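You operate a simulated robot arm through the tools that you are given. There is no shell and no other tool. Be economical: measure what you need, move in short steps, check, and stop when the job is done.

Carry out the task below with a simulated two-armed robot. There is one attempt and no reset: what you move stays moved.

TASK
Tie the black coil and tray it with the flat bag that fits the blue tub.
Fine: Hold the coil still while you pull its tie tight. The size stands under the tub's lid: hold the tub, slide the lid open and shut again. Leave the bag beside it. Don't knock the teak seamer's guard. Set down upright: black coil.
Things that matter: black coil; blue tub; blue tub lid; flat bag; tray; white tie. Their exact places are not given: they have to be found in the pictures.

It is judged by the outcome, as a careful person would: the job done as asked, and still so three seconds after it is handed in. It fails if anything else is knocked over, pushed out of place, dropped, spilled or broken. Lids that push on must go on centred and level and be pressed home; caps that screw on are set level and turned clockwise until they are tight.

THE ROBOT
Two 6-joint arms with two-finger parallel grippers on one trunk, on a base that drives. Base frame: it is fixed to the floor where the robot stands at the start and does not move with it; the origin is under the middle of the robot, x ahead of it, y to its left, z up. Readings come in mm, degrees, newtons and seconds.
The left shoulder is at the start at [70, 166, 1445], the right one opposite. With the tool pointing down near the work surface each hand reaches from about 280 to 720 mm from the robot's upright axis, wherever it stands, measured 20 degrees to its own side. Places, roughly: blue tub lid [500, 300, 800]; tray [500, -400, 700]; white tie [500, 0, 800]. Payload 3.91 kg a hand.
Tool frame (each hand has its own): the origin (TCP) lies between the finger pads and is the grasp point; the fingertips stand 30 mm ahead of it; z points along the fingers, y is the line along which they close. Largest opening 110 mm; finger width 20, thickness 10; the body of the gripper, 48 by 112 mm, starts 55 mm behind the TCP.
Orientation is that of the tool frame in the base frame, as a unit quaternion [w, x, y, z]. With the fingers straight down and closing along the base's y, the tool's x points along the base's -x, its y along +y and its z along -z.

THE INTERFACE
- The arms move only by the tool servo_tool. It takes "left_increments", "right_increments" or both (then of equal length, played together; a hand with none holds still); each is a list of rows, each a list of 2 entries, a list of its own where there are three numbers: the shift along the tool's x, y, z in cm, then the turn, a rotation vector about the tool's x, y, z in degrees. In form: [[[x, y, z], [wx, wy, wz]], ...]. A call has 1 to 10 rows; each row is the pose to reach, as a shift and turn from the pose commanded when the call began, along the tool's axes at that moment. "left_gripper" and "right_gripper" are, for a hand that has rows, the opening, from 0 (shut) to 1 (fully open), set as the call begins (left out, the last holds). A row lasts 0.2 s, in which the tool goes at most 50 mm and 8.6 degrees; a call with a longer step from one row to the next is refused whole, and so is a gripper value outside its range. A pose out of reach is approached as far as the arm can. The call stops where the force on the tool passes 40 N (or 10 N more than at its start, if that is more) or the arm is blocked; 0.2 s more then pass. The fingers move at their own pace (about 108 mm/s each) and stop on an object; they squeeze with about 32 N. The grip force told is the motor's: it shows also when the fingers shut on nothing. Time passes only in rows, and 0.2 s behind the last, so rows that repeat a pose let the fingers close. It gives the time, the measured TCP pose, the force on the tool (base axes), the opening and the grip force at its end, in the units of the frame above (readings bear some noise), with the torque about the TCP (base axes, N m) and any sound that the robot's microphone picked up.
- Cameras (640 x 400 px; columns grow to the right, rows downward): "scene" is now at [121.9, -4.5, 1654.8]; the picture's right is [-0.09, -1.00, 0.00], its down [-0.83, 0.07, -0.55] and it looks along [0.55, -0.05, -0.83] (base axes); focal length 247 px, centre (320, 200). "left" rides on the left gripper at [77, -7, -114] in its tool frame; the picture's right is [0.09, 1.00, 0.00], its down [-0.80, 0.07, -0.59] and it looks along [-0.59, 0.05, 0.80] (tool axes); focal length 270 px, centre (320, 200). "right" rides on the right gripper at [77, 7, -114] in its tool frame; the picture's right is [-0.09, 1.00, 0.00], its down [-0.80, -0.07, -0.59] and it looks along [-0.59, -0.05, 0.80] (tool axes); focal length 270 px, centre (320, 200).
- get_image(camera): a new picture of that camera. It takes no simulated time.
- move_column(by): slides the trunk up (or, below 0, down) by that many mm; the arms and the scene camera ride with it, the base frame stays. It gives what a move gives, with no picture.
- base_move(legs): drives the robot by 1 to 6 legs, each [ahead, left, turn to the left] in mm, mm and degrees, along the robot's own axes; the way and the turn of a leg run together, so that a leg with both is an arc; at most 1500 mm and 180 degrees a leg. The arms and the cameras ride along, it lands a little off, and it stops where it bumps. It gives what a move gives.
- head_to(pan, tilt): turns the head with the scene camera to pan (to the left, within 86 degrees either way) and tilt (down, from -29 to 69), counted from straight ahead of the robot. It gives what a move gives.
- pixel_to_xyz(camera, pixels): for up to 12 pixels [column, row] of the newest picture of that camera ("zoom" is the newest enlarged one), the place [x, y, z] in the base frame of the surface seen there, good to about 2 mm, but the place of the scene camera against the robot may be out by one fixed shift of up to 18 mm in any direction. It takes no simulated time.
- enlarge(camera, box): a new picture of the part [left, top, right, bottom] of that camera's present view, enlarged. It takes no simulated time.
- job_done(): hands the job in; it is judged then, once.

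Work in short steps. Measure before you move; look again where a grasp or a placing could have gone wrong, and mend it. You have 80 turns and 62 pictures in all, those below and enlarged ones among them. Open the grippers and draw the arms clear of the work before you hand the job in, unless the task says otherwise; then end with one line.

The tools are called after ">>>" as a command line: name --argument value ..., lists and objects as JSON in quotes. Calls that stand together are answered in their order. servo_tool: Moves the arms, as the interface text tells. Its arguments: {"type":"object","properties":{"left_increments":{"type":"array"},"left_gripper":{"type":"number"},"right_increments":{"type":"array"},"right_gripper":{"type":"number"}},"required":[]} The other tools are called the same way: move_column (by) slides the trunk up or down; base_move (legs) drives the base; head_to (pan, tilt) turns the head that bears the scene camera; get_image (camera) takes a picture; pixel_to_xyz (camera, pixels) gives the place of the surface under pixels of a picture; enlarge (camera, box) takes an enlarged picture of a part of a camera's view; job_done () hands the job in.

At the start:

```text
time: 0.0
left_ee_pos: [598.9, 312.3, 999.9]
left_ee_rot: [0.0, 0.001, 1.0, 0.0]
left_force: [0.4, 0.6, -0.7]
left_wrist_torque: [0.03, 0.01, 0.05]
left_opening: 109.9
left_gripper_force: 0.0
right_ee_pos: [547.9, -232.5, 1000.1]
right_ee_rot: [0.001, 0.0, 1.0, 0.001]
right_force: [-1.0, 0.7, -0.7]
right_wrist_torque: [0.0, 0.01, 0.0]
right_opening: 110.1
right_gripper_force: 0.0
trunk travel left (down, up): [-940.0, 0.0]
robot x, y, heading: [-0.5, -0.3, 0.1]
head pan, tilt: [-5.0, 56.3]
```

scene: 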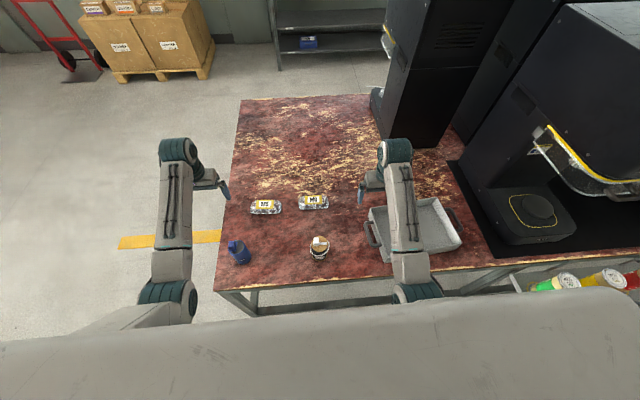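
right: 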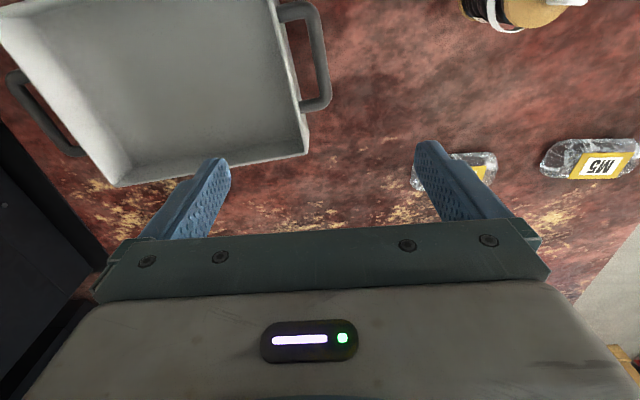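
left: 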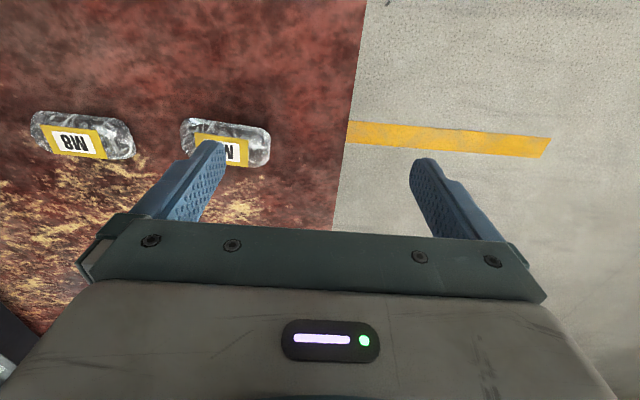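

The scene shows the blue tub near (239,251), coil near (319,247), bags near (265,206) and (313,202), tray near (415,225). I enlarge the work area to see details.

>>> enlarge --camera "scene" --box '[215, 180, 345, 270]'

>>> enlarge --camera "scene" --box '[340, 120, 600, 290]'

```text
4.44 times, centred on (280, 225) of scene
```

zoom: 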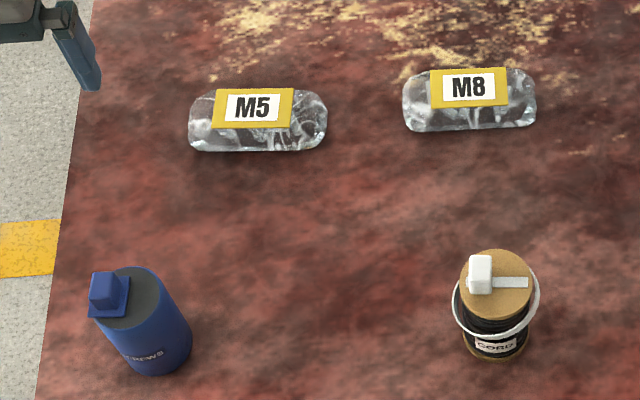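

```text
2.35 times, centred on (470, 205) of scene
```

zoom: 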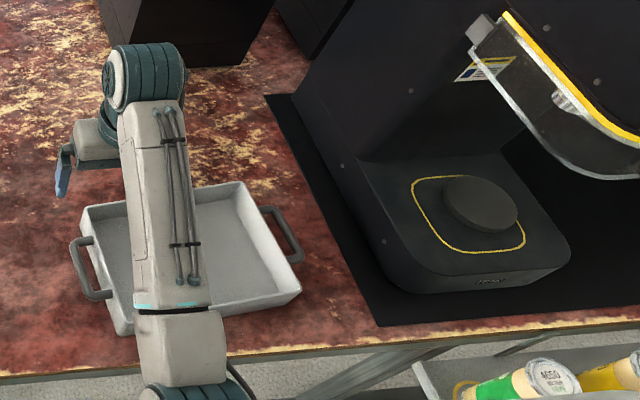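

I zoom in on the coil and measure it.

>>> enlarge --camera "scene" --box '[296, 228, 344, 268]'

>>> pixel_to_xyz --camera "scene" --pixels '[[265, 206], [313, 203], [319, 243], [239, 246], [413, 240], [371, 205], [390, 262], [459, 240], [437, 198], [236, 260], [320, 262], [300, 225]]'

```text
10.00 times, centred on (320, 248) of scene
```

zoom: 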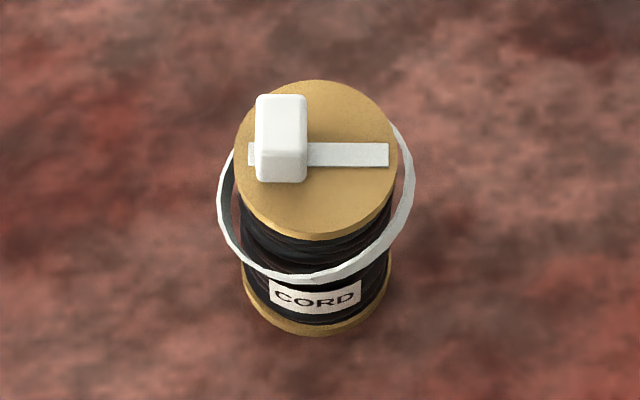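

```text
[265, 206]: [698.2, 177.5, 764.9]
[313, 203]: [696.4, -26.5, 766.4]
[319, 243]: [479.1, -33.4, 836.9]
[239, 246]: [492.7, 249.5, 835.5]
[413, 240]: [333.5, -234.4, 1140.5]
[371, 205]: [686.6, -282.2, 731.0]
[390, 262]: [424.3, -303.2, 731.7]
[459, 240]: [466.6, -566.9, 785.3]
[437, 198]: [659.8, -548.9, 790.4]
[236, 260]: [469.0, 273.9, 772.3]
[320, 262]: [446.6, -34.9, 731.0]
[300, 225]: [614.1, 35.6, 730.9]
```

The white tie head sits at left (y+) on a strip across the top flange, which looks like a slider rail. I measure it.

>>> pixel_to_xyz --camera "zoom" --pixels '[[282, 115], [282, 165], [260, 120], [304, 120], [380, 154], [252, 154], [315, 90], [316, 228], [238, 150], [394, 150], [220, 200], [410, 190]]'

>>> enlarge --camera "scene" --box '[215, 230, 263, 270]'

```text
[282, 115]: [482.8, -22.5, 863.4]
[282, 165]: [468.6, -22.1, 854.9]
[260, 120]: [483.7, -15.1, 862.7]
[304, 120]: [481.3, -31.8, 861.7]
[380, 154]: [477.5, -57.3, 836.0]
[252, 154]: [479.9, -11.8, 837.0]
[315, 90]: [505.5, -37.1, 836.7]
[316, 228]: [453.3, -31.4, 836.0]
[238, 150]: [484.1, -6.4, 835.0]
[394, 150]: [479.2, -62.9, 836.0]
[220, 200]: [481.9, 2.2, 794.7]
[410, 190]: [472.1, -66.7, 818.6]
```

```text
10.00 times, centred on (239, 250) of scene
```

zoom: 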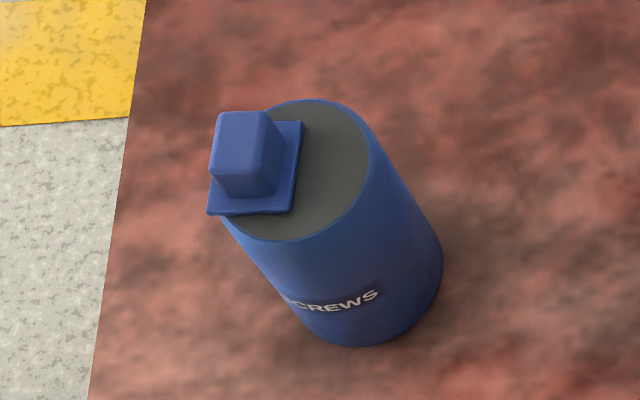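

Tub top with a small lid plate and knob toward its left; I measure them.

>>> pixel_to_xyz --camera "zoom" --pixels '[[240, 125], [242, 165], [215, 160], [275, 150], [300, 125], [293, 210], [210, 212], [318, 103], [300, 236], [366, 150], [440, 260], [342, 345]]'

>>> get_image --camera "left"

```text
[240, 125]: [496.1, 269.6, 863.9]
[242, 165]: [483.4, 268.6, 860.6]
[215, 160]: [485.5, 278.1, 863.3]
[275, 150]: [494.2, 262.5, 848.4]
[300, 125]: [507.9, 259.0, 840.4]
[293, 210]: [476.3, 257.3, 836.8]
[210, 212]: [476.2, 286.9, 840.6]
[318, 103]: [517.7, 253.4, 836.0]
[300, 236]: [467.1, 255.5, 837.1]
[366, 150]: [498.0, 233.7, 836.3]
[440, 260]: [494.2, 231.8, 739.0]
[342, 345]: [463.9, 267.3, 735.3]
```

```text
54 pictures are left
```

left: 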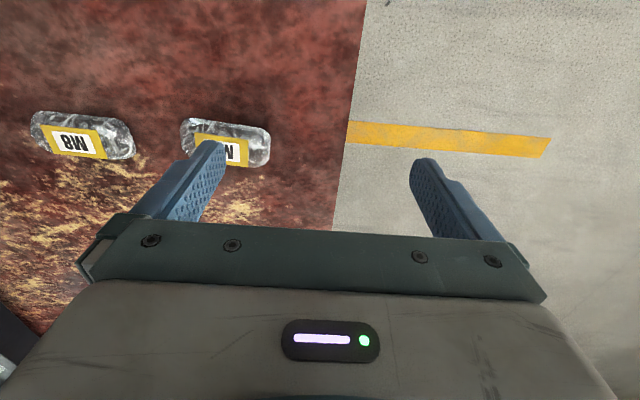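

The tub (centre ≈(492,258), top ≈836 raw) and coil (≈(479,-34)) both need two hands, so I drive the base left ~270 so both arms straddle the tub.

>>> base_move --legs '[[0, 270, 0]]'

```text
time: 1.9
left_ee_pos: [598.0, 582.8, 1001.0]
left_ee_rot: [0.0, 0.0, 1.0, 0.0]
left_force: [-0.2, 0.7, 0.8]
left_wrist_torque: [0.01, -0.01, -0.03]
left_opening: 110.0
left_gripper_force: 0.1
right_ee_pos: [548.5, 38.1, 999.8]
right_ee_rot: [0.0, -0.001, 1.0, 0.001]
right_force: [0.7, -0.9, 0.5]
right_wrist_torque: [0.04, 0.0, -0.01]
right_opening: 110.0
right_gripper_force: 0.1
trunk travel left (down, up): [-940.0, 0.0]
robot x, y, heading: [0.4, 271.3, -0.1]
head pan, tilt: [-5.0, 56.3]
```

I bring the right hand to ≈(430,240,1000) so its camera sees the tub top, for precise measurement.

>>> servo_tool --right_increments '[[[2.4, 4, 0], [0, 0, 0]], [[4.8, 8, 0], [0, 0, 0]], [[7.2, 12, 0], [0, 0, 0]], [[9.6, 16, 0], [0, 0, 0]], [[11.8, 20.2, 0], [0, 0, 0]], [[11.8, 20.2, 0], [0, 0, 0]]]'

>>> get_image --camera "right"

>>> get_image --camera "scene"

```text
time: 2.9
left_ee_pos: [598.2, 583.5, 999.9]
left_ee_rot: [0.0, 0.0, 1.0, 0.001]
left_force: [-0.2, -0.7, 0.2]
left_wrist_torque: [0.0, -0.03, 0.01]
left_opening: 110.0
left_gripper_force: 0.1
right_ee_pos: [481.6, 79.9, 987.3]
right_ee_rot: [0.01, 0.011, 0.997, -0.08]
right_force: [-0.2, 0.9, 0.1]
right_wrist_torque: [-0.02, 0.01, 0.01]
right_opening: 110.0
right_gripper_force: 0.1
right hand out of reach, approached as far as the arm can: row 4
trunk travel left (down, up): [-940.0, 0.0]
robot x, y, heading: [3.7, 275.1, -0.2]
head pan, tilt: [-5.0, 56.3]
stopped in row 4 (right hand): the arm was blocked; the commanded pose is now the measured one
```

```text
53 pictures are left
```

right: 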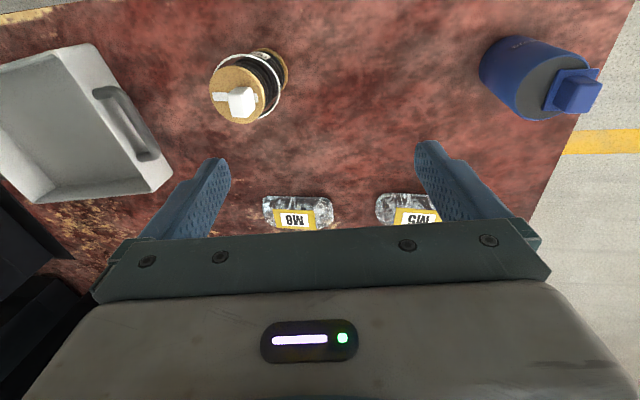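

```text
52 pictures are left
```

scene: 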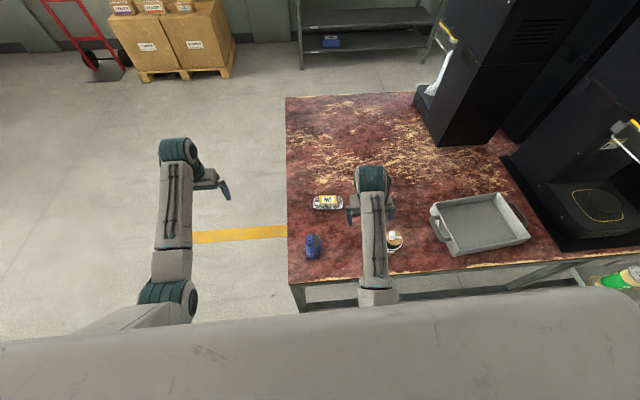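

The arm stalled, but both objects are visible: tub knob (577,95) and coil slider (240,102). I measure them with the right camera for calibration.

>>> pixel_to_xyz --camera "right" --pixels '[[577, 95], [553, 75], [535, 85], [240, 102], [240, 75], [217, 97], [150, 150], [100, 50], [350, 130], [297, 217], [412, 217], [68, 115]]'

>>> pixel_to_xyz --camera "scene" --pixels '[[314, 239], [393, 236], [328, 202], [316, 237], [316, 244], [480, 225], [340, 250], [350, 150]]'

```text
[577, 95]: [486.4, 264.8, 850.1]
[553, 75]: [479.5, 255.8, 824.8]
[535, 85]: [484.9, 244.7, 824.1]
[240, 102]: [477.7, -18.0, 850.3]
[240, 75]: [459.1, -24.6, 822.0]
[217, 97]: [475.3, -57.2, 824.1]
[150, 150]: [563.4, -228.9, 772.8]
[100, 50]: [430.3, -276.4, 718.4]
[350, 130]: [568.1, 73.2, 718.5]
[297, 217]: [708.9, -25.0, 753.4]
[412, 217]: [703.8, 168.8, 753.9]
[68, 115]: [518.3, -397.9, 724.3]
```

```text
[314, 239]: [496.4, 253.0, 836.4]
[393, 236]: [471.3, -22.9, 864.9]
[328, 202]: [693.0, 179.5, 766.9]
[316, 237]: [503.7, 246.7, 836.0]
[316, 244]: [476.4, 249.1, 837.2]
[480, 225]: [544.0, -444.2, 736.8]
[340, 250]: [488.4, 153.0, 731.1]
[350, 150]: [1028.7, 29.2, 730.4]
```

Scene camera offset is mostly z +12.5 mm. The hand tilted; I level it and lower it (arm too folded at z≈1000), then retry.

>>> servo_tool --right_increments '[[[-2.0, -0.5, 3.1], [-4.6, 0.5, -0.6]], [[-3.9, -0.9, 6.3], [-9.2, 1.1, -1.3]], [[-3.9, -0.9, 6.3], [-9.2, 1.1, -1.3]]]'

```text
time: 3.7
left_ee_pos: [598.1, 586.1, 999.6]
left_ee_rot: [0.0, 0.001, 1.0, -0.001]
left_force: [0.2, 0.3, 0.8]
left_wrist_torque: [0.0, 0.0, -0.05]
left_opening: 110.1
left_gripper_force: 0.1
right_ee_pos: [521.7, 65.9, 931.2]
right_ee_rot: [-0.001, 0.0, 1.0, -0.001]
right_force: [0.2, -0.4, 0.5]
right_wrist_torque: [-0.03, -0.03, 0.04]
right_opening: 109.9
right_gripper_force: 0.1
trunk travel left (down, up): [-940.0, 0.0]
robot x, y, heading: [-2.2, 272.5, -0.1]
head pan, tilt: [-5.0, 56.3]
```

Level again at (522,66,931). Now move toward (470,235,931), above the tub's height.

>>> servo_tool --right_increments '[[[1, 4, 0], [0, 0, 0]], [[2, 8, 0], [0, 0, 0]], [[3, 12, 0], [0, 0, 0]], [[4.2, 14.5, 0], [0, 0, 0]], [[5.2, 17, 0], [0, 0, 0]], [[5.2, 17, 0], [0, 0, 0]]]'

>>> get_image --camera "right"

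```text
time: 4.7
left_ee_pos: [599.4, 583.3, 999.8]
left_ee_rot: [0.0, 0.0, 1.0, 0.001]
left_force: [0.4, 0.3, -0.3]
left_wrist_torque: [0.02, 0.0, 0.01]
left_opening: 110.0
left_gripper_force: 0.1
right_ee_pos: [497.2, 99.8, 916.7]
right_ee_rot: [0.006, 0.008, 0.997, -0.079]
right_force: [-0.2, 0.0, 0.2]
right_wrist_torque: [0.01, 0.05, 0.02]
right_opening: 110.2
right_gripper_force: 0.0
right hand out of reach, approached as far as the arm can: row 4
trunk travel left (down, up): [-940.0, 0.0]
robot x, y, heading: [0.6, 275.6, -0.2]
head pan, tilt: [-5.0, 56.3]
stopped in row 4 (right hand): the arm was blocked; the commanded pose is now the measured one
```

```text
51 pictures are left
```

right: 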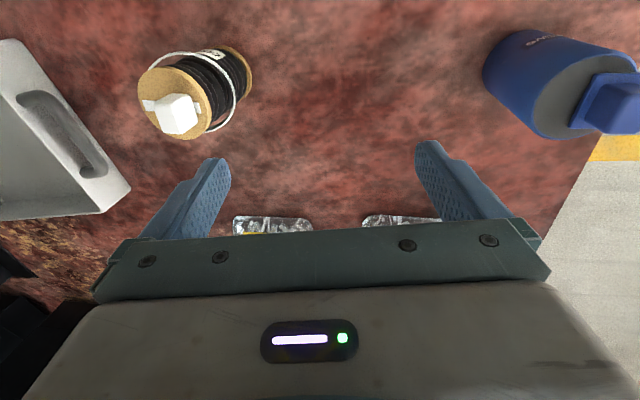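

The right hand cannot go inward past about 175 mm to its own side with a vertical tool. I test tilting the tool 40° inward (fingers toward +y), which keeps the wrist outside.

>>> servo_tool --right_increments '[[[0, 0, 0], [-8.2, 1, -1]], [[0, 0, 0], [-16.4, 1, -1]], [[0, 0, 0], [-24.6, 1, -1]], [[0, 0, 0], [-32.8, 1, -1]], [[0, 0, 0], [-41, 1, -1]], [[0, 0, 0], [-49, 1, -1]], [[0, 0, 0], [-49, 1, -1]]]'

```text
time: 6.3
left_ee_pos: [599.3, 583.2, 999.6]
left_ee_rot: [0.001, 0.001, 1.0, 0.0]
left_force: [0.0, -0.2, -1.0]
left_wrist_torque: [-0.03, 0.01, 0.01]
left_opening: 109.7
left_gripper_force: 0.1
right_ee_pos: [497.0, 101.5, 914.3]
right_ee_rot: [0.001, -0.003, 0.94, 0.343]
right_force: [0.1, -1.0, -0.6]
right_wrist_torque: [-0.02, 0.01, -0.01]
right_opening: 110.1
right_gripper_force: 0.2
trunk travel left (down, up): [-940.0, 0.0]
robot x, y, heading: [2.0, 270.4, -0.3]
head pan, tilt: [-5.0, 56.3]
```

Tilt worked. Now I move inward +y by 120 mm to y≈220.

>>> servo_tool --right_increments '[[[0, 3.06, 2.58], [0, 0, 0]], [[0, 6.12, 5.16], [0, 0, 0]], [[0, 9.19, 7.74], [0, 0, 0]], [[0, 9.19, 7.74], [0, 0, 0]]]'

```text
time: 7.3
left_ee_pos: [598.3, 583.1, 1000.2]
left_ee_rot: [-0.001, 0.0, 1.0, 0.0]
left_force: [0.2, -0.2, -0.4]
left_wrist_torque: [-0.03, 0.02, -0.02]
left_opening: 110.0
left_gripper_force: 0.1
right_ee_pos: [496.2, 222.0, 913.2]
right_ee_rot: [0.0, -0.002, 0.939, 0.343]
right_force: [-0.2, -0.9, 0.1]
right_wrist_torque: [0.01, 0.02, -0.01]
right_opening: 110.1
right_gripper_force: 0.1
trunk travel left (down, up): [-940.0, 0.0]
robot x, y, heading: [2.1, 269.0, -0.3]
head pan, tilt: [-5.0, 56.3]
```

It works. I take a right-camera picture here to measure the tub accurately.

>>> get_image --camera "right"

```text
50 pictures are left
```

right: 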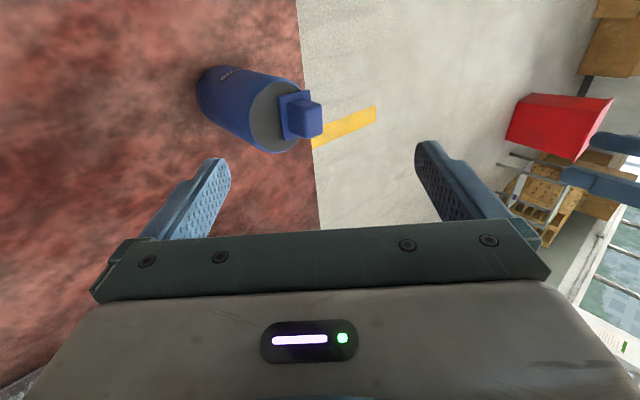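

Tub top at (275,115), knob at (305,118). Measuring.

>>> enlarge --camera "right" --box '[190, 55, 350, 155]'

```text
4.00 times, centred on (270, 105) of right
```

zoom: 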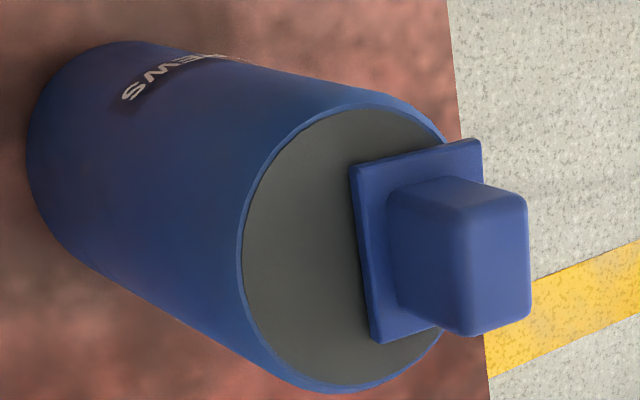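

>>> pixel_to_xyz --camera "zoom" --pixels '[[470, 200], [475, 320], [522, 200], [522, 310], [430, 190], [430, 300], [355, 175], [378, 335], [474, 145], [245, 230], [350, 107], [330, 388]]'

```text
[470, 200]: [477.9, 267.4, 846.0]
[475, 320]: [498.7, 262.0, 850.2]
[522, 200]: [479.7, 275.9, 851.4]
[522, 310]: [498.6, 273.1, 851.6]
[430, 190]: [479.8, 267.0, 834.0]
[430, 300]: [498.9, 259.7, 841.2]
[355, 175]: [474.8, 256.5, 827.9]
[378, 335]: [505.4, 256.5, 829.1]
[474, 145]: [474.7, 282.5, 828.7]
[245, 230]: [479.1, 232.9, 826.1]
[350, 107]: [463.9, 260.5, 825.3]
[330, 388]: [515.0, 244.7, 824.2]
```

Tub axis ≈(490,258), height 718–825; plate y 257–284, knob centre (489,268), z 829–852. I now turn the left hand toward an inward, near-horizontal pose (25° below horizontal, closing along x), outside the table.

>>> servo_tool --left_increments '[[[0.88, -1.03, 0.7], [4.02, 4.02, -6.32]], [[1.76, -2.06, 1.4], [8.04, 8.04, -12.64]], [[2.64, -3.09, 2.1], [12.06, 12.06, -18.96]], [[3.52, -4.12, 2.8], [16.08, 16.08, -25.28]], [[4.4, -5.15, 3.5], [20.1, 20.1, -31.6]], [[5.28, -6.18, 4.2], [24.12, 24.12, -37.92]], [[6.16, -7.21, 4.9], [28.14, 28.14, -44.24]], [[7.04, -8.24, 5.6], [32.16, 32.16, -50.56]], [[7.92, -9.27, 6.3], [36.18, 36.18, -56.88]], [[8.8, -10.3, 7.0], [40.2, 40.2, -63.2]]]'

>>> servo_tool --left_increments '[[[0, 0, 0], [3.5, 3.5, -5.5]], [[0, 0, 0], [7, 7, -11]], [[0, 0, 0], [10.3, 10.3, -16.2]], [[0, 0, 0], [10.3, 10.3, -16.2]]]'

```text
time: 9.5
left_ee_pos: [511.4, 479.7, 929.8]
left_ee_rot: [-0.32, -0.502, 0.737, -0.32]
left_force: [-0.9, -0.3, 0.4]
left_wrist_torque: [0.02, 0.0, 0.02]
left_opening: 109.9
left_gripper_force: 0.0
right_ee_pos: [497.7, 222.6, 915.0]
right_ee_rot: [0.001, -0.002, 0.939, 0.343]
right_force: [-0.6, -0.2, -0.1]
right_wrist_torque: [-0.01, 0.01, 0.01]
right_opening: 110.1
right_gripper_force: 0.1
trunk travel left (down, up): [-940.0, 0.0]
robot x, y, heading: [0.4, 274.9, -0.0]
head pan, tilt: [-5.0, 56.3]
```

```text
time: 10.5
left_ee_pos: [511.8, 480.3, 930.7]
left_ee_rot: [-0.381, -0.596, 0.596, -0.379]
left_force: [0.2, 0.6, 0.4]
left_wrist_torque: [-0.02, 0.04, 0.0]
left_opening: 110.2
left_gripper_force: 0.1
right_ee_pos: [497.8, 222.6, 913.4]
right_ee_rot: [0.0, -0.003, 0.939, 0.344]
right_force: [-0.7, -0.1, 0.5]
right_wrist_torque: [-0.02, 0.0, 0.01]
right_opening: 110.2
right_gripper_force: 0.1
trunk travel left (down, up): [-940.0, 0.0]
robot x, y, heading: [2.6, 272.4, 0.0]
head pan, tilt: [-5.0, 56.3]
```

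Left hand is oriented as wanted. I rotate the right hand 90° about its axis (closing along x) and bring the left to a pre-grasp 130 mm back from the tub.

>>> servo_tool --right_increments '[[[0, 0, 0], [0, 0, 8.5]], [[0, 0, 0], [0, 0, 17]], [[0, 0, 0], [0, 0, 25.5]], [[0, 0, 0], [0, 0, 34]], [[0, 0, 0], [0, 0, 42.5]], [[0, 0, 0], [0, 0, 51]], [[0, 0, 0], [0, 0, 59.5]], [[0, 0, 0], [0, 0, 68]], [[0, 0, 0], [0, 0, 76.5]], [[0, 0, 0], [0, 0, 85]]]' --left_increments '[[[-1, 0.4, 2.4], [0, 0, 0]], [[-2, 0.8, 4.8], [0, 0, 0]], [[-3, 1.1, 7.2], [0, 0, 0]], [[-4, 1.5, 9.6], [0, 0, 0]], [[-5, 1.9, 12], [0, 0, 0]], [[-5.9, 2.2, 14.2], [0, 0, 0]], [[-5.9, 2.2, 14.2], [0, 0, 0]], [[-5.9, 2.2, 14.2], [0, 0, 0]], [[-5.9, 2.2, 14.2], [0, 0, 0]], [[-5.9, 2.2, 14.2], [0, 0, 0]]]'

>>> get_image --camera "left"

>>> get_image --camera "right"

```text
time: 12.7
left_ee_pos: [487.6, 377.4, 814.3]
left_ee_rot: [-0.38, -0.596, 0.597, -0.38]
left_force: [0.1, 0.7, -0.3]
left_wrist_torque: [0.0, 0.01, 0.0]
left_opening: 110.0
left_gripper_force: 0.1
right_ee_pos: [497.1, 221.9, 915.7]
right_ee_rot: [-0.232, 0.634, 0.693, 0.253]
right_force: [-0.1, -0.1, 0.0]
right_wrist_torque: [0.0, -0.01, 0.02]
right_opening: 109.9
right_gripper_force: 0.1
trunk travel left (down, up): [-940.0, 0.0]
robot x, y, heading: [-0.2, 272.7, 0.1]
head pan, tilt: [-5.0, 56.3]
```

```text
48 pictures are left
```

left: 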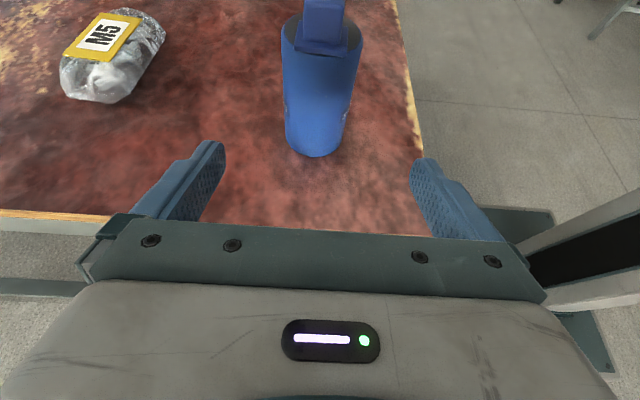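

```text
47 pictures are left
```

right: 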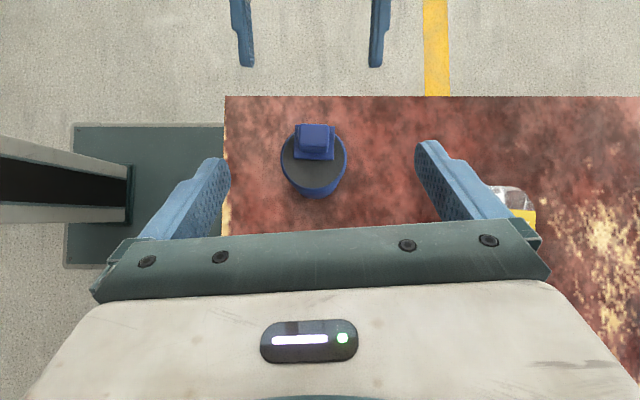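

The tub is centred between left fingers (col 317). Advance 130 mm along the tool to put the tub at the TCP.

>>> servo_tool --left_increments '[[[0.1, -0.1, 3.5], [0, 0, 0]], [[0.2, -0.2, 7], [0, 0, 0]], [[0.3, -0.2, 10.5], [0, 0, 0]], [[0.3, -0.24, 13], [0, 0, 0]], [[0.3, -0.24, 13], [0, 0, 0]]]' --right_increments '[[[0, 0, 0], [0, 0, 5]], [[0, 0, 0], [0, 0, 5]], [[0, 0, 0], [0, 0, 5]], [[0, 0, 0], [0, 0, 5]], [[0, 0, 0], [0, 0, 5]]]'

>>> get_image --camera "left"

```text
time: 13.9
left_ee_pos: [488.7, 257.4, 761.8]
left_ee_rot: [-0.38, -0.596, 0.596, -0.38]
left_force: [-0.1, 0.2, 0.3]
left_wrist_torque: [-0.01, 0.0, -0.02]
left_opening: 110.2
left_gripper_force: 0.1
right_ee_pos: [496.4, 222.4, 915.3]
right_ee_rot: [-0.242, 0.662, 0.666, 0.243]
right_force: [-0.4, 0.5, 0.2]
right_wrist_torque: [-0.02, 0.01, -0.02]
right_opening: 109.7
right_gripper_force: 0.0
trunk travel left (down, up): [-940.0, 0.0]
robot x, y, heading: [3.2, 272.3, -0.1]
head pan, tilt: [-5.0, 56.3]
```

```text
46 pictures are left
```

left: 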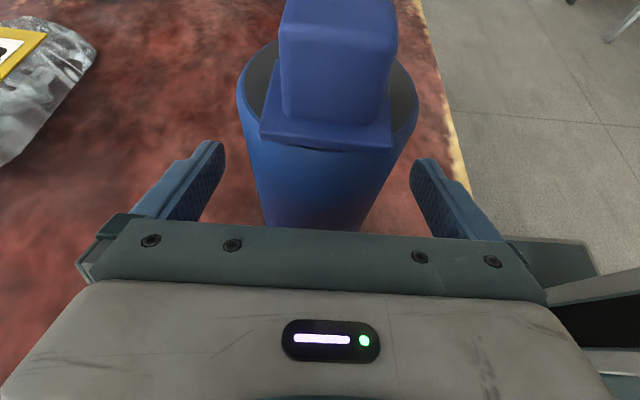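

The tub sits between the fingers. I close the left gripper and move the right to its pre-grasp 60 mm behind the knob, opening 50 mm.

>>> servo_tool --left_increments '[[[0, 0, 0], [0, 0, 0]], [[0, 0, 0], [0, 0, 0]], [[0, 0, 0], [0, 0, 0]]]' --left_gripper 0 --right_increments '[[[-0.6, -0.35, 0], [0, 0, 0]], [[-1.2, -0.7, 0], [0, 0, 0]], [[-1.2, -0.7, 0], [0, 0, 0]]]' --right_gripper 0.5

>>> enlarge --camera "right" --box '[200, 40, 440, 240]'

```text
time: 14.7
left_ee_pos: [488.9, 257.7, 761.2]
left_ee_rot: [0.38, 0.597, -0.596, 0.38]
left_force: [0.5, 0.2, 0.2]
left_wrist_torque: [0.0, -0.05, -0.02]
left_opening: 57.0
left_gripper_force: 31.9
right_ee_pos: [489.6, 212.7, 907.7]
right_ee_rot: [-0.243, 0.662, 0.666, 0.243]
right_force: [-0.1, 0.1, -0.2]
right_wrist_torque: [-0.01, -0.01, -0.01]
right_opening: 55.0
right_gripper_force: 0.0
trunk travel left (down, up): [-940.0, 0.0]
robot x, y, heading: [-1.8, 273.7, -0.1]
head pan, tilt: [-5.0, 56.3]
```

```text
2.00 times, centred on (320, 140) of right
```

zoom: 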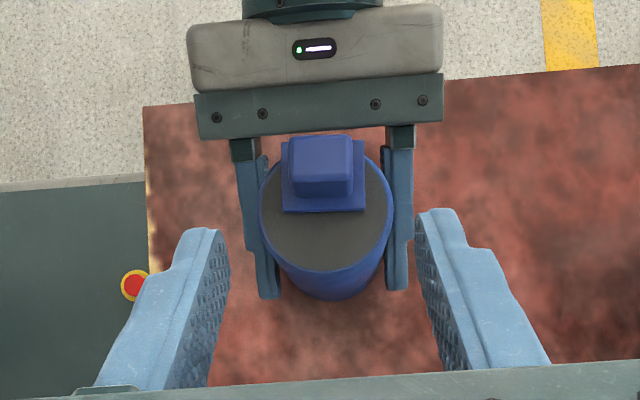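

Tub gripped (57 mm). I recheck the knob position in this picture.

>>> pixel_to_xyz --camera "zoom" --pixels '[[296, 150], [348, 150], [322, 145], [322, 190], [285, 205], [362, 205], [270, 250], [325, 240], [388, 200]]'

```text
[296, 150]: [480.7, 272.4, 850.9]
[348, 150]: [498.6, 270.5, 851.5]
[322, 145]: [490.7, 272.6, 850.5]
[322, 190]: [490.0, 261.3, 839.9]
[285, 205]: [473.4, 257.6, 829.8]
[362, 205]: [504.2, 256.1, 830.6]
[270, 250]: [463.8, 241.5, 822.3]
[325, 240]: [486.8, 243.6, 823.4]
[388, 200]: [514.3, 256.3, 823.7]
```

Unmoved. Advance right 60 mm along the tool onto the knob, then close.

>>> servo_tool --right_increments '[[[0.05, 0.05, 3], [0, 0, 0]], [[0.05, 0.05, 5], [0, 0, 0]], [[0.05, 0.05, 6], [0, 0, 0]], [[0.05, 0.05, 6], [0, 0, 0]]]'

>>> servo_tool --right_increments '[[[0, 0, 0], [0, 0, 0]], [[0, 0, 0], [0, 0, 0]], [[0, 0, 0], [0, 0, 0]]]' --right_gripper 0

>>> enlarge --camera "right" --box '[200, 40, 440, 240]'

```text
time: 15.7
left_ee_pos: [489.0, 259.0, 763.6]
left_ee_rot: [-0.38, -0.596, 0.597, -0.379]
left_force: [1.4, -0.2, 0.1]
left_wrist_torque: [-0.02, -0.03, -0.03]
left_opening: 57.0
left_gripper_force: 32.1
right_ee_pos: [491.3, 253.0, 861.2]
right_ee_rot: [-0.242, 0.662, 0.667, 0.243]
right_force: [0.6, -0.5, -1.2]
right_wrist_torque: [-0.02, 0.01, -0.01]
right_opening: 55.2
right_gripper_force: 0.0
trunk travel left (down, up): [-940.0, 0.0]
robot x, y, heading: [-0.2, 270.3, -0.2]
head pan, tilt: [-5.0, 56.3]
```

```text
time: 16.5
left_ee_pos: [489.9, 258.4, 763.4]
left_ee_rot: [-0.38, -0.596, 0.597, -0.379]
left_force: [12.4, -0.9, -6.8]
left_wrist_torque: [-0.03, 0.63, 0.32]
left_opening: 57.2
left_gripper_force: 32.1
right_ee_pos: [490.7, 253.0, 860.9]
right_ee_rot: [-0.243, 0.662, 0.667, 0.242]
right_force: [-11.9, 1.7, 7.4]
right_wrist_torque: [0.08, 0.42, -0.29]
right_opening: 23.2
right_gripper_force: 31.5
trunk travel left (down, up): [-940.0, 0.0]
robot x, y, heading: [1.3, 271.9, -0.2]
head pan, tilt: [-5.0, 56.3]
```

```text
2.00 times, centred on (320, 140) of right
```

zoom: 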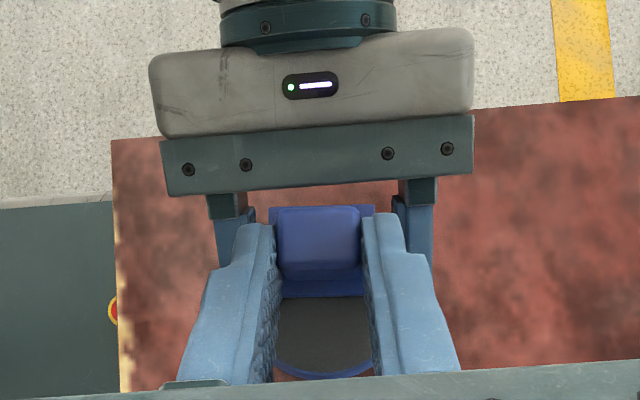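

Knob gripped (23 mm). I try sliding it toward −y by 10 mm first, watching forces.

>>> servo_tool --right_increments '[[[-0.2, -0.1, -0.16], [0, 0, 0]], [[-0.38, -0.1, -0.32], [0, 0, 0]], [[-0.57, -0.1, -0.48], [0, 0, 0]], [[-0.77, -0.1, -0.64], [0, 0, 0]]]'

>>> enlarge --camera "right" --box '[200, 40, 440, 240]'

```text
time: 17.5
left_ee_pos: [489.3, 257.3, 761.9]
left_ee_rot: [-0.38, -0.596, 0.597, -0.38]
left_force: [3.8, -3.2, 7.1]
left_wrist_torque: [0.05, 0.09, 0.43]
left_opening: 57.0
left_gripper_force: 31.7
right_ee_pos: [489.9, 242.1, 861.5]
right_ee_rot: [-0.243, 0.662, 0.666, 0.242]
right_force: [-3.0, 3.4, -7.2]
right_wrist_torque: [0.13, 0.21, -0.39]
right_opening: 23.3
right_gripper_force: 31.7
trunk travel left (down, up): [-940.0, 0.0]
robot x, y, heading: [2.8, 271.4, 0.0]
head pan, tilt: [-5.0, 56.3]
```

```text
2.00 times, centred on (320, 140) of right
```

zoom: 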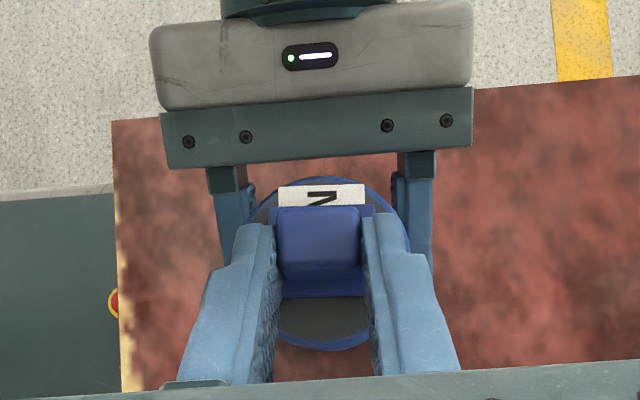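

Slides freely toward −y, and a label is emerging. Slide another 14 mm.

>>> servo_tool --right_increments '[[[-0.27, 0, -0.22], [0, 0, 0]], [[-0.54, 0, -0.45], [0, 0, 0]], [[-0.8, 0, -0.67], [0, 0, 0]], [[-1.07, 0, -0.9], [0, 0, 0]]]'

>>> enlarge --camera "right" --box '[200, 40, 440, 240]'

```text
time: 18.5
left_ee_pos: [490.5, 258.9, 761.8]
left_ee_rot: [-0.379, -0.597, 0.597, -0.379]
left_force: [6.7, -3.0, 8.5]
left_wrist_torque: [0.01, 0.31, 0.51]
left_opening: 57.0
left_gripper_force: 31.9
right_ee_pos: [490.2, 229.3, 860.8]
right_ee_rot: [-0.243, 0.662, 0.666, 0.243]
right_force: [-5.5, 3.2, -8.1]
right_wrist_torque: [-0.03, 0.28, -0.28]
right_opening: 23.3
right_gripper_force: 32.3
trunk travel left (down, up): [-940.0, 0.0]
robot x, y, heading: [-1.1, 273.5, 0.1]
head pan, tilt: [-5.0, 56.3]
```

```text
2.00 times, centred on (320, 140) of right
```

zoom: 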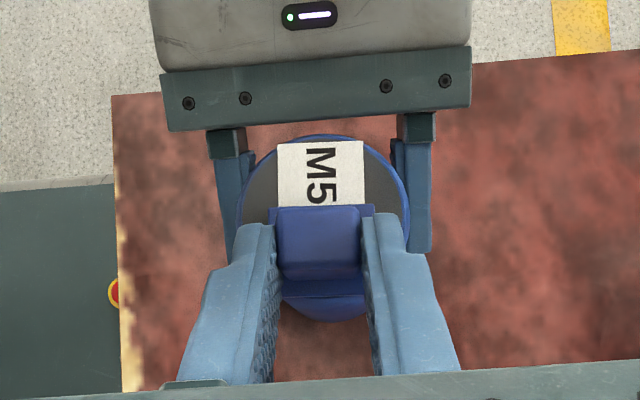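

It reads M5. I go 5 mm further for a full opening, then slide back to shut in the next call.

>>> servo_tool --right_increments '[[[-0.2, 0, -0.16], [0, 0, 0]], [[-0.4, 0, -0.32], [0, 0, 0]]]'

>>> servo_tool --right_increments '[[[0.3, 0, 0.25], [0, 0, 0]], [[0.6, 0, 0.5], [0, 0, 0]], [[0.9, 0, 0.75], [0, 0, 0]], [[1.2, 0, 1.0], [0, 0, 0]], [[1.5, 0, 1.25], [0, 0, 0]], [[1.8, 0, 1.5], [0, 0, 0]], [[2.0, 0, 1.68], [0, 0, 0]], [[2.15, 0, 1.8], [0, 0, 0]], [[2.25, 0, 1.89], [0, 0, 0]]]'

>>> enlarge --camera "right" --box '[200, 40, 440, 240]'

```text
time: 19.1
left_ee_pos: [490.1, 258.6, 763.6]
left_ee_rot: [-0.381, -0.596, 0.597, -0.379]
left_force: [7.0, -10.7, 8.6]
left_wrist_torque: [0.3, 0.17, 0.47]
left_opening: 57.0
left_gripper_force: 32.4
right_ee_pos: [490.3, 225.0, 862.1]
right_ee_rot: [-0.243, 0.662, 0.665, 0.243]
right_force: [-6.0, 9.8, -8.6]
right_wrist_torque: [0.4, 0.47, -0.26]
right_opening: 22.6
right_gripper_force: 32.2
trunk travel left (down, up): [-940.0, 0.0]
robot x, y, heading: [-1.4, 273.3, -0.3]
head pan, tilt: [-5.0, 56.3]
```

```text
time: 21.1
left_ee_pos: [489.8, 258.8, 763.1]
left_ee_rot: [0.379, 0.597, -0.597, 0.379]
left_force: [1.8, 2.0, 12.1]
left_wrist_torque: [-0.02, 0.03, 0.25]
left_opening: 56.8
left_gripper_force: 31.7
right_ee_pos: [489.0, 252.7, 862.6]
right_ee_rot: [-0.242, 0.662, 0.666, 0.243]
right_force: [-2.8, -3.2, -11.7]
right_wrist_torque: [-0.29, 0.2, -0.26]
right_opening: 23.1
right_gripper_force: 31.9
trunk travel left (down, up): [-940.0, 0.0]
robot x, y, heading: [0.7, 274.4, 0.0]
head pan, tilt: [-5.0, 56.3]
```

```text
2.00 times, centred on (320, 140) of right
```

zoom: 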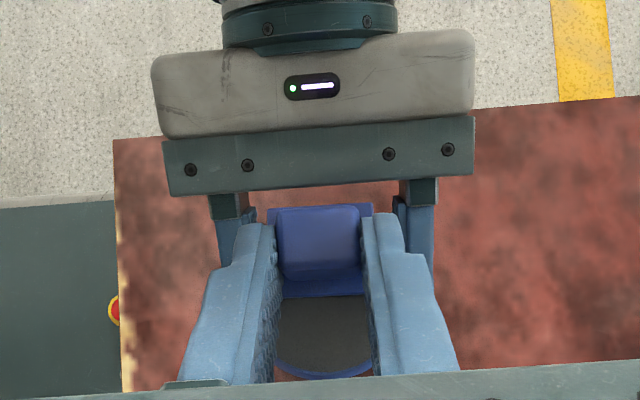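

Looks shut; a small extra +y push to feel the end stop.

>>> servo_tool --right_increments '[[[0.15, 0, 0.13], [0, 0, 0]], [[0.23, 0, 0.19], [0, 0, 0]], [[0.23, 0, 0.19], [0, 0, 0]]]'

```text
time: 21.9
left_ee_pos: [490.0, 258.4, 762.2]
left_ee_rot: [-0.38, -0.596, 0.597, -0.378]
left_force: [-2.9, 10.6, 17.1]
left_wrist_torque: [-0.08, -0.37, 0.18]
left_opening: 57.1
left_gripper_force: 31.7
right_ee_pos: [489.3, 255.1, 861.5]
right_ee_rot: [-0.241, 0.663, 0.666, 0.242]
right_force: [2.6, -10.4, -16.7]
right_wrist_torque: [-0.99, 0.05, -0.18]
right_opening: 22.7
right_gripper_force: 32.0
trunk travel left (down, up): [-940.0, 0.0]
robot x, y, heading: [-4.4, 273.7, 0.1]
head pan, tilt: [-5.0, 56.3]
```

Stop felt: lid shut. I open the right gripper and withdraw it along its axis.

>>> servo_tool --right_increments '[[[-0.2, 0, -0.16], [0, 0, 0]], [[-0.2, 0, -0.16], [0, 0, 0]], [[-0.2, 0, -0.16], [0, 0, 0]]]' --right_gripper 0.5

>>> servo_tool --right_increments '[[[0, 0, -3], [0, 0, 0]], [[0, 0, -6], [0, 0, 0]], [[0, 0, -9], [0, 0, 0]], [[0, 0, -9], [0, 0, 0]]]'

>>> enlarge --camera "right" --box '[200, 40, 440, 240]'

```text
time: 22.7
left_ee_pos: [488.9, 258.6, 761.4]
left_ee_rot: [-0.38, -0.597, 0.597, -0.379]
left_force: [-0.3, -1.0, 0.6]
left_wrist_torque: [-0.01, -0.02, 0.0]
left_opening: 57.1
left_gripper_force: 32.2
right_ee_pos: [490.0, 254.5, 861.9]
right_ee_rot: [-0.242, 0.663, 0.666, 0.242]
right_force: [-0.7, 0.2, -0.4]
right_wrist_torque: [-0.03, -0.01, -0.01]
right_opening: 55.0
right_gripper_force: 0.0
trunk travel left (down, up): [-940.0, 0.0]
robot x, y, heading: [-1.4, 274.4, -0.1]
head pan, tilt: [-5.0, 56.3]
```

```text
time: 23.7
left_ee_pos: [489.3, 258.3, 761.7]
left_ee_rot: [-0.38, -0.596, 0.597, -0.379]
left_force: [0.4, 0.2, 0.2]
left_wrist_torque: [0.0, 0.04, 0.02]
left_opening: 56.9
left_gripper_force: 31.6
right_ee_pos: [489.0, 195.6, 930.8]
right_ee_rot: [-0.242, 0.662, 0.666, 0.243]
right_force: [0.1, 0.0, -0.9]
right_wrist_torque: [0.01, -0.02, -0.01]
right_opening: 55.1
right_gripper_force: 0.1
trunk travel left (down, up): [-940.0, 0.0]
robot x, y, heading: [-1.2, 272.5, -0.1]
head pan, tilt: [-5.0, 56.3]
```

```text
2.00 times, centred on (320, 140) of right
```

zoom: 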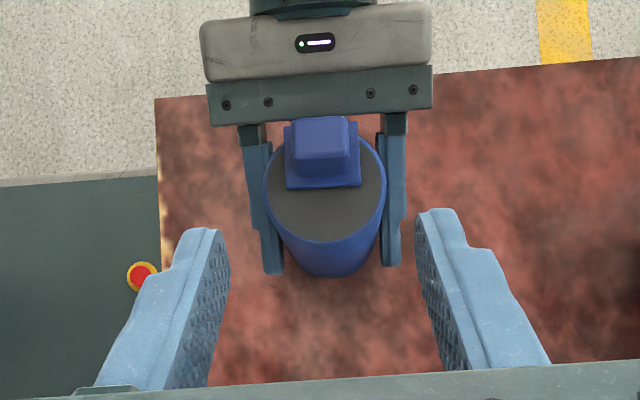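

Lid shut. I open the left gripper, back out 130 mm along its axis, then raise it.

>>> servo_tool --left_increments '[[[0, 0, 0], [0, 0, 0]], [[0, 0, 0], [0, 0, 0]], [[0, 0, -3], [0, 0, 0]], [[0, 0, -7], [0, 0, 0]], [[0, 0, -11], [0, 0, 0]], [[0, 0, -14], [0, 0, 0]]]' --left_gripper 1

>>> servo_tool --left_increments '[[[3.2, 0, -1.5], [0, 0, 0]], [[6.4, 0, -3.0], [0, 0, 0]], [[9.6, 0, -4.5], [0, 0, 0]], [[12, 0, -5.6], [0, 0, 0]], [[12, 0, -5.6], [0, 0, 0]]]'

>>> enlarge --camera "left" --box '[120, 0, 520, 250]'

```text
time: 25.1
left_ee_pos: [488.9, 384.6, 824.3]
left_ee_rot: [-0.38, -0.596, 0.597, -0.38]
left_force: [-0.3, -1.3, -0.4]
left_wrist_torque: [0.03, 0.01, 0.02]
left_opening: 110.0
left_gripper_force: 0.0
right_ee_pos: [489.0, 197.8, 930.8]
right_ee_rot: [-0.242, 0.663, 0.666, 0.242]
right_force: [-0.2, 0.1, -0.3]
right_wrist_torque: [-0.03, 0.02, 0.02]
right_opening: 55.0
right_gripper_force: 0.1
trunk travel left (down, up): [-940.0, 0.0]
robot x, y, heading: [0.7, 271.6, -0.2]
head pan, tilt: [-5.0, 56.3]
```

```text
time: 26.3
left_ee_pos: [490.7, 385.8, 955.0]
left_ee_rot: [0.38, 0.597, -0.596, 0.38]
left_force: [-0.4, -0.2, -0.5]
left_wrist_torque: [0.02, 0.0, 0.01]
left_opening: 109.8
left_gripper_force: 0.1
right_ee_pos: [488.7, 197.0, 931.1]
right_ee_rot: [-0.243, 0.662, 0.666, 0.243]
right_force: [0.0, 0.1, 0.6]
right_wrist_torque: [-0.01, 0.0, -0.02]
right_opening: 55.1
right_gripper_force: 0.1
trunk travel left (down, up): [-940.0, 0.0]
robot x, y, heading: [-1.1, 272.8, -0.2]
head pan, tilt: [-5.0, 56.3]
```

```text
1.60 times, centred on (320, 125) of left
```

zoom: 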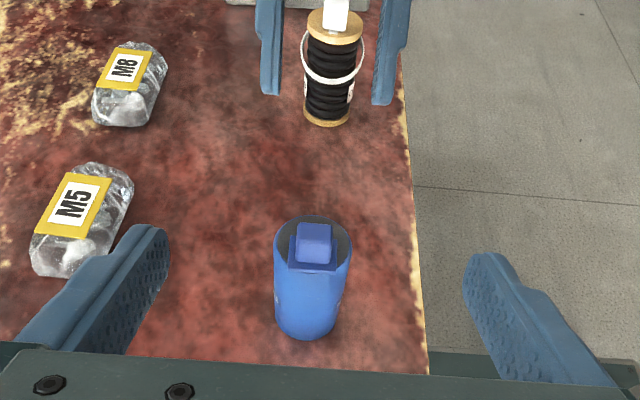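

Both are clear above everything. Now drive right ~290 mm so the coil sits where the tub was relative to the hands.

>>> base_move --legs '[[0, -290, 0]]'

>>> get_image --camera "scene"

>>> get_image --camera "right"

```text
time: 28.3
left_ee_pos: [490.2, 98.0, 954.3]
left_ee_rot: [-0.381, -0.595, 0.597, -0.38]
left_force: [0.4, -0.1, 0.0]
left_wrist_torque: [0.02, 0.02, 0.02]
left_opening: 109.8
left_gripper_force: 0.2
right_ee_pos: [488.6, -91.4, 931.5]
right_ee_rot: [-0.242, 0.662, 0.667, 0.242]
right_force: [-0.1, 0.3, 0.1]
right_wrist_torque: [0.02, 0.06, 0.0]
right_opening: 55.1
right_gripper_force: 0.1
trunk travel left (down, up): [-940.0, 0.0]
robot x, y, heading: [-1.8, -17.3, 0.2]
head pan, tilt: [-5.0, 56.3]
```

```text
38 pictures are left
```

scene: 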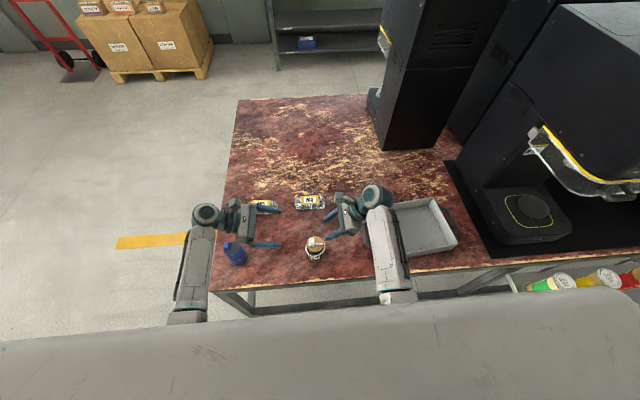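

```text
37 pictures are left
```

right: 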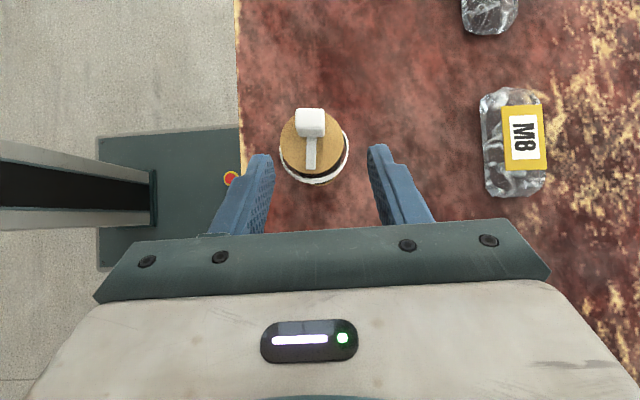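

Enlarge the coil in the right camera and measure.

>>> enlarge --camera "right" --box '[260, 95, 372, 195]'

```text
4.00 times, centred on (316, 145) of right
```

zoom: 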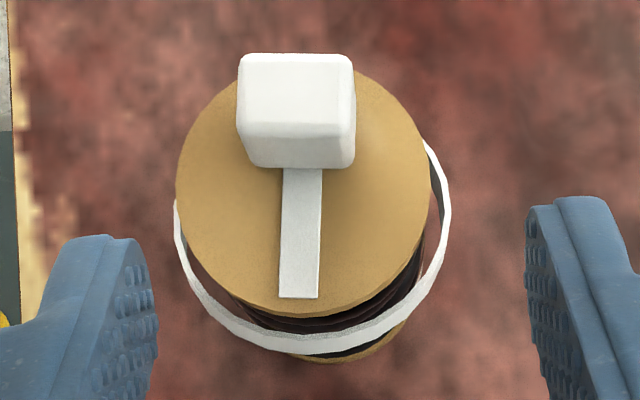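

>>> pixel_to_xyz --camera "zoom" --pixels '[[297, 65], [297, 120], [245, 75], [350, 75], [300, 160], [300, 290], [180, 190], [428, 190], [300, 310], [176, 215], [446, 210], [300, 340]]'

>>> get_image --camera "left"

```text
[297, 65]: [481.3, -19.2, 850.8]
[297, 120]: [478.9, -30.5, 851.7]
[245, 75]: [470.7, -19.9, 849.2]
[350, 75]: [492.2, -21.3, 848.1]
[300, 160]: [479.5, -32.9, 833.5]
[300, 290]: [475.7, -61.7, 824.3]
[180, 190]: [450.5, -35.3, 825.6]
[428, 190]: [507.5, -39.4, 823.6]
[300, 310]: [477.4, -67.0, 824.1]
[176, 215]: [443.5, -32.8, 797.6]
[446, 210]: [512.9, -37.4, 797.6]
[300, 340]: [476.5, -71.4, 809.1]
```

```text
35 pictures are left
```

left: 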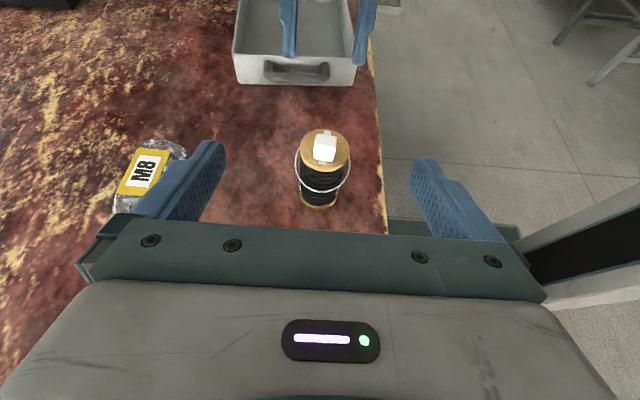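

Coil axis ≈(478.5,−37.5), slider centre (480.5,−25), z 824–851; the loop is low on +y (786) and high on −y (809). To keep the left forearm off the tub, I swap roles: right hand holds the coil from −y (60° tilt), left works the slider (40° tilt).

>>> servo_tool --right_increments '[[[-3, -0.25, 1.3], [0, 5, 0]], [[-6, -0.5, 2.5], [0, 10, 0]], [[-9, -0.75, 3.8], [0, 15, 0]], [[-11.85, -1, 5], [0, 20, 0]], [[-11.85, -1, 5], [0, 20, 0]]]' --right_gripper 1 --left_increments '[[[0, 0, 0], [0, -6, 0]], [[0, 0, 0], [0, -12, 0]], [[0, 0, 0], [0, -18, 0]], [[0, 0, 0], [0, -25, 0]], [[0, 0, 0], [0, -25, 0]]]' --left_gripper 0.5

>>> get_image --camera "right"

>>> get_image --camera "scene"

```text
time: 29.5
left_ee_pos: [489.6, 97.8, 955.1]
left_ee_rot: [0.241, 0.665, -0.664, 0.242]
left_force: [-0.5, 0.5, 0.1]
left_wrist_torque: [0.02, 0.01, 0.01]
left_opening: 55.0
left_gripper_force: 0.1
right_ee_pos: [480.6, -149.7, 816.2]
right_ee_rot: [-0.353, 0.61, 0.614, 0.354]
right_force: [0.7, 0.6, -0.8]
right_wrist_torque: [0.0, -0.01, -0.03]
right_opening: 110.0
right_gripper_force: 0.2
trunk travel left (down, up): [-940.0, 0.0]
robot x, y, heading: [-2.5, -14.0, -0.3]
head pan, tilt: [-5.0, 56.3]
```

```text
34 pictures are left
```

right: 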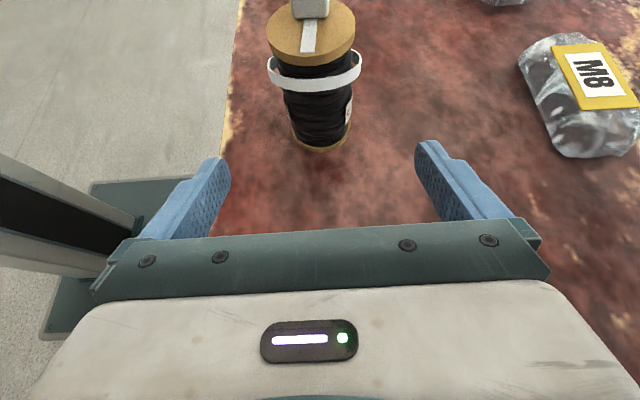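

```text
33 pictures are left
```

scene: 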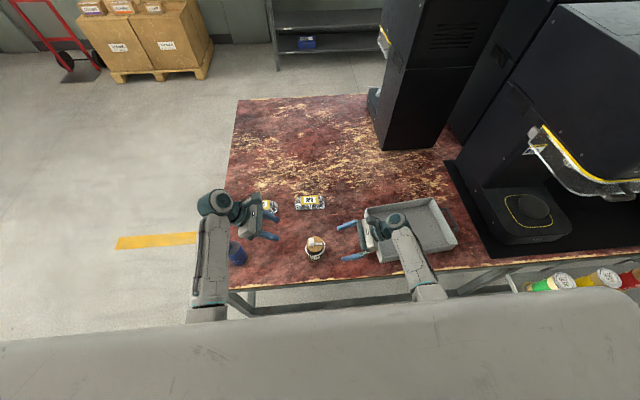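

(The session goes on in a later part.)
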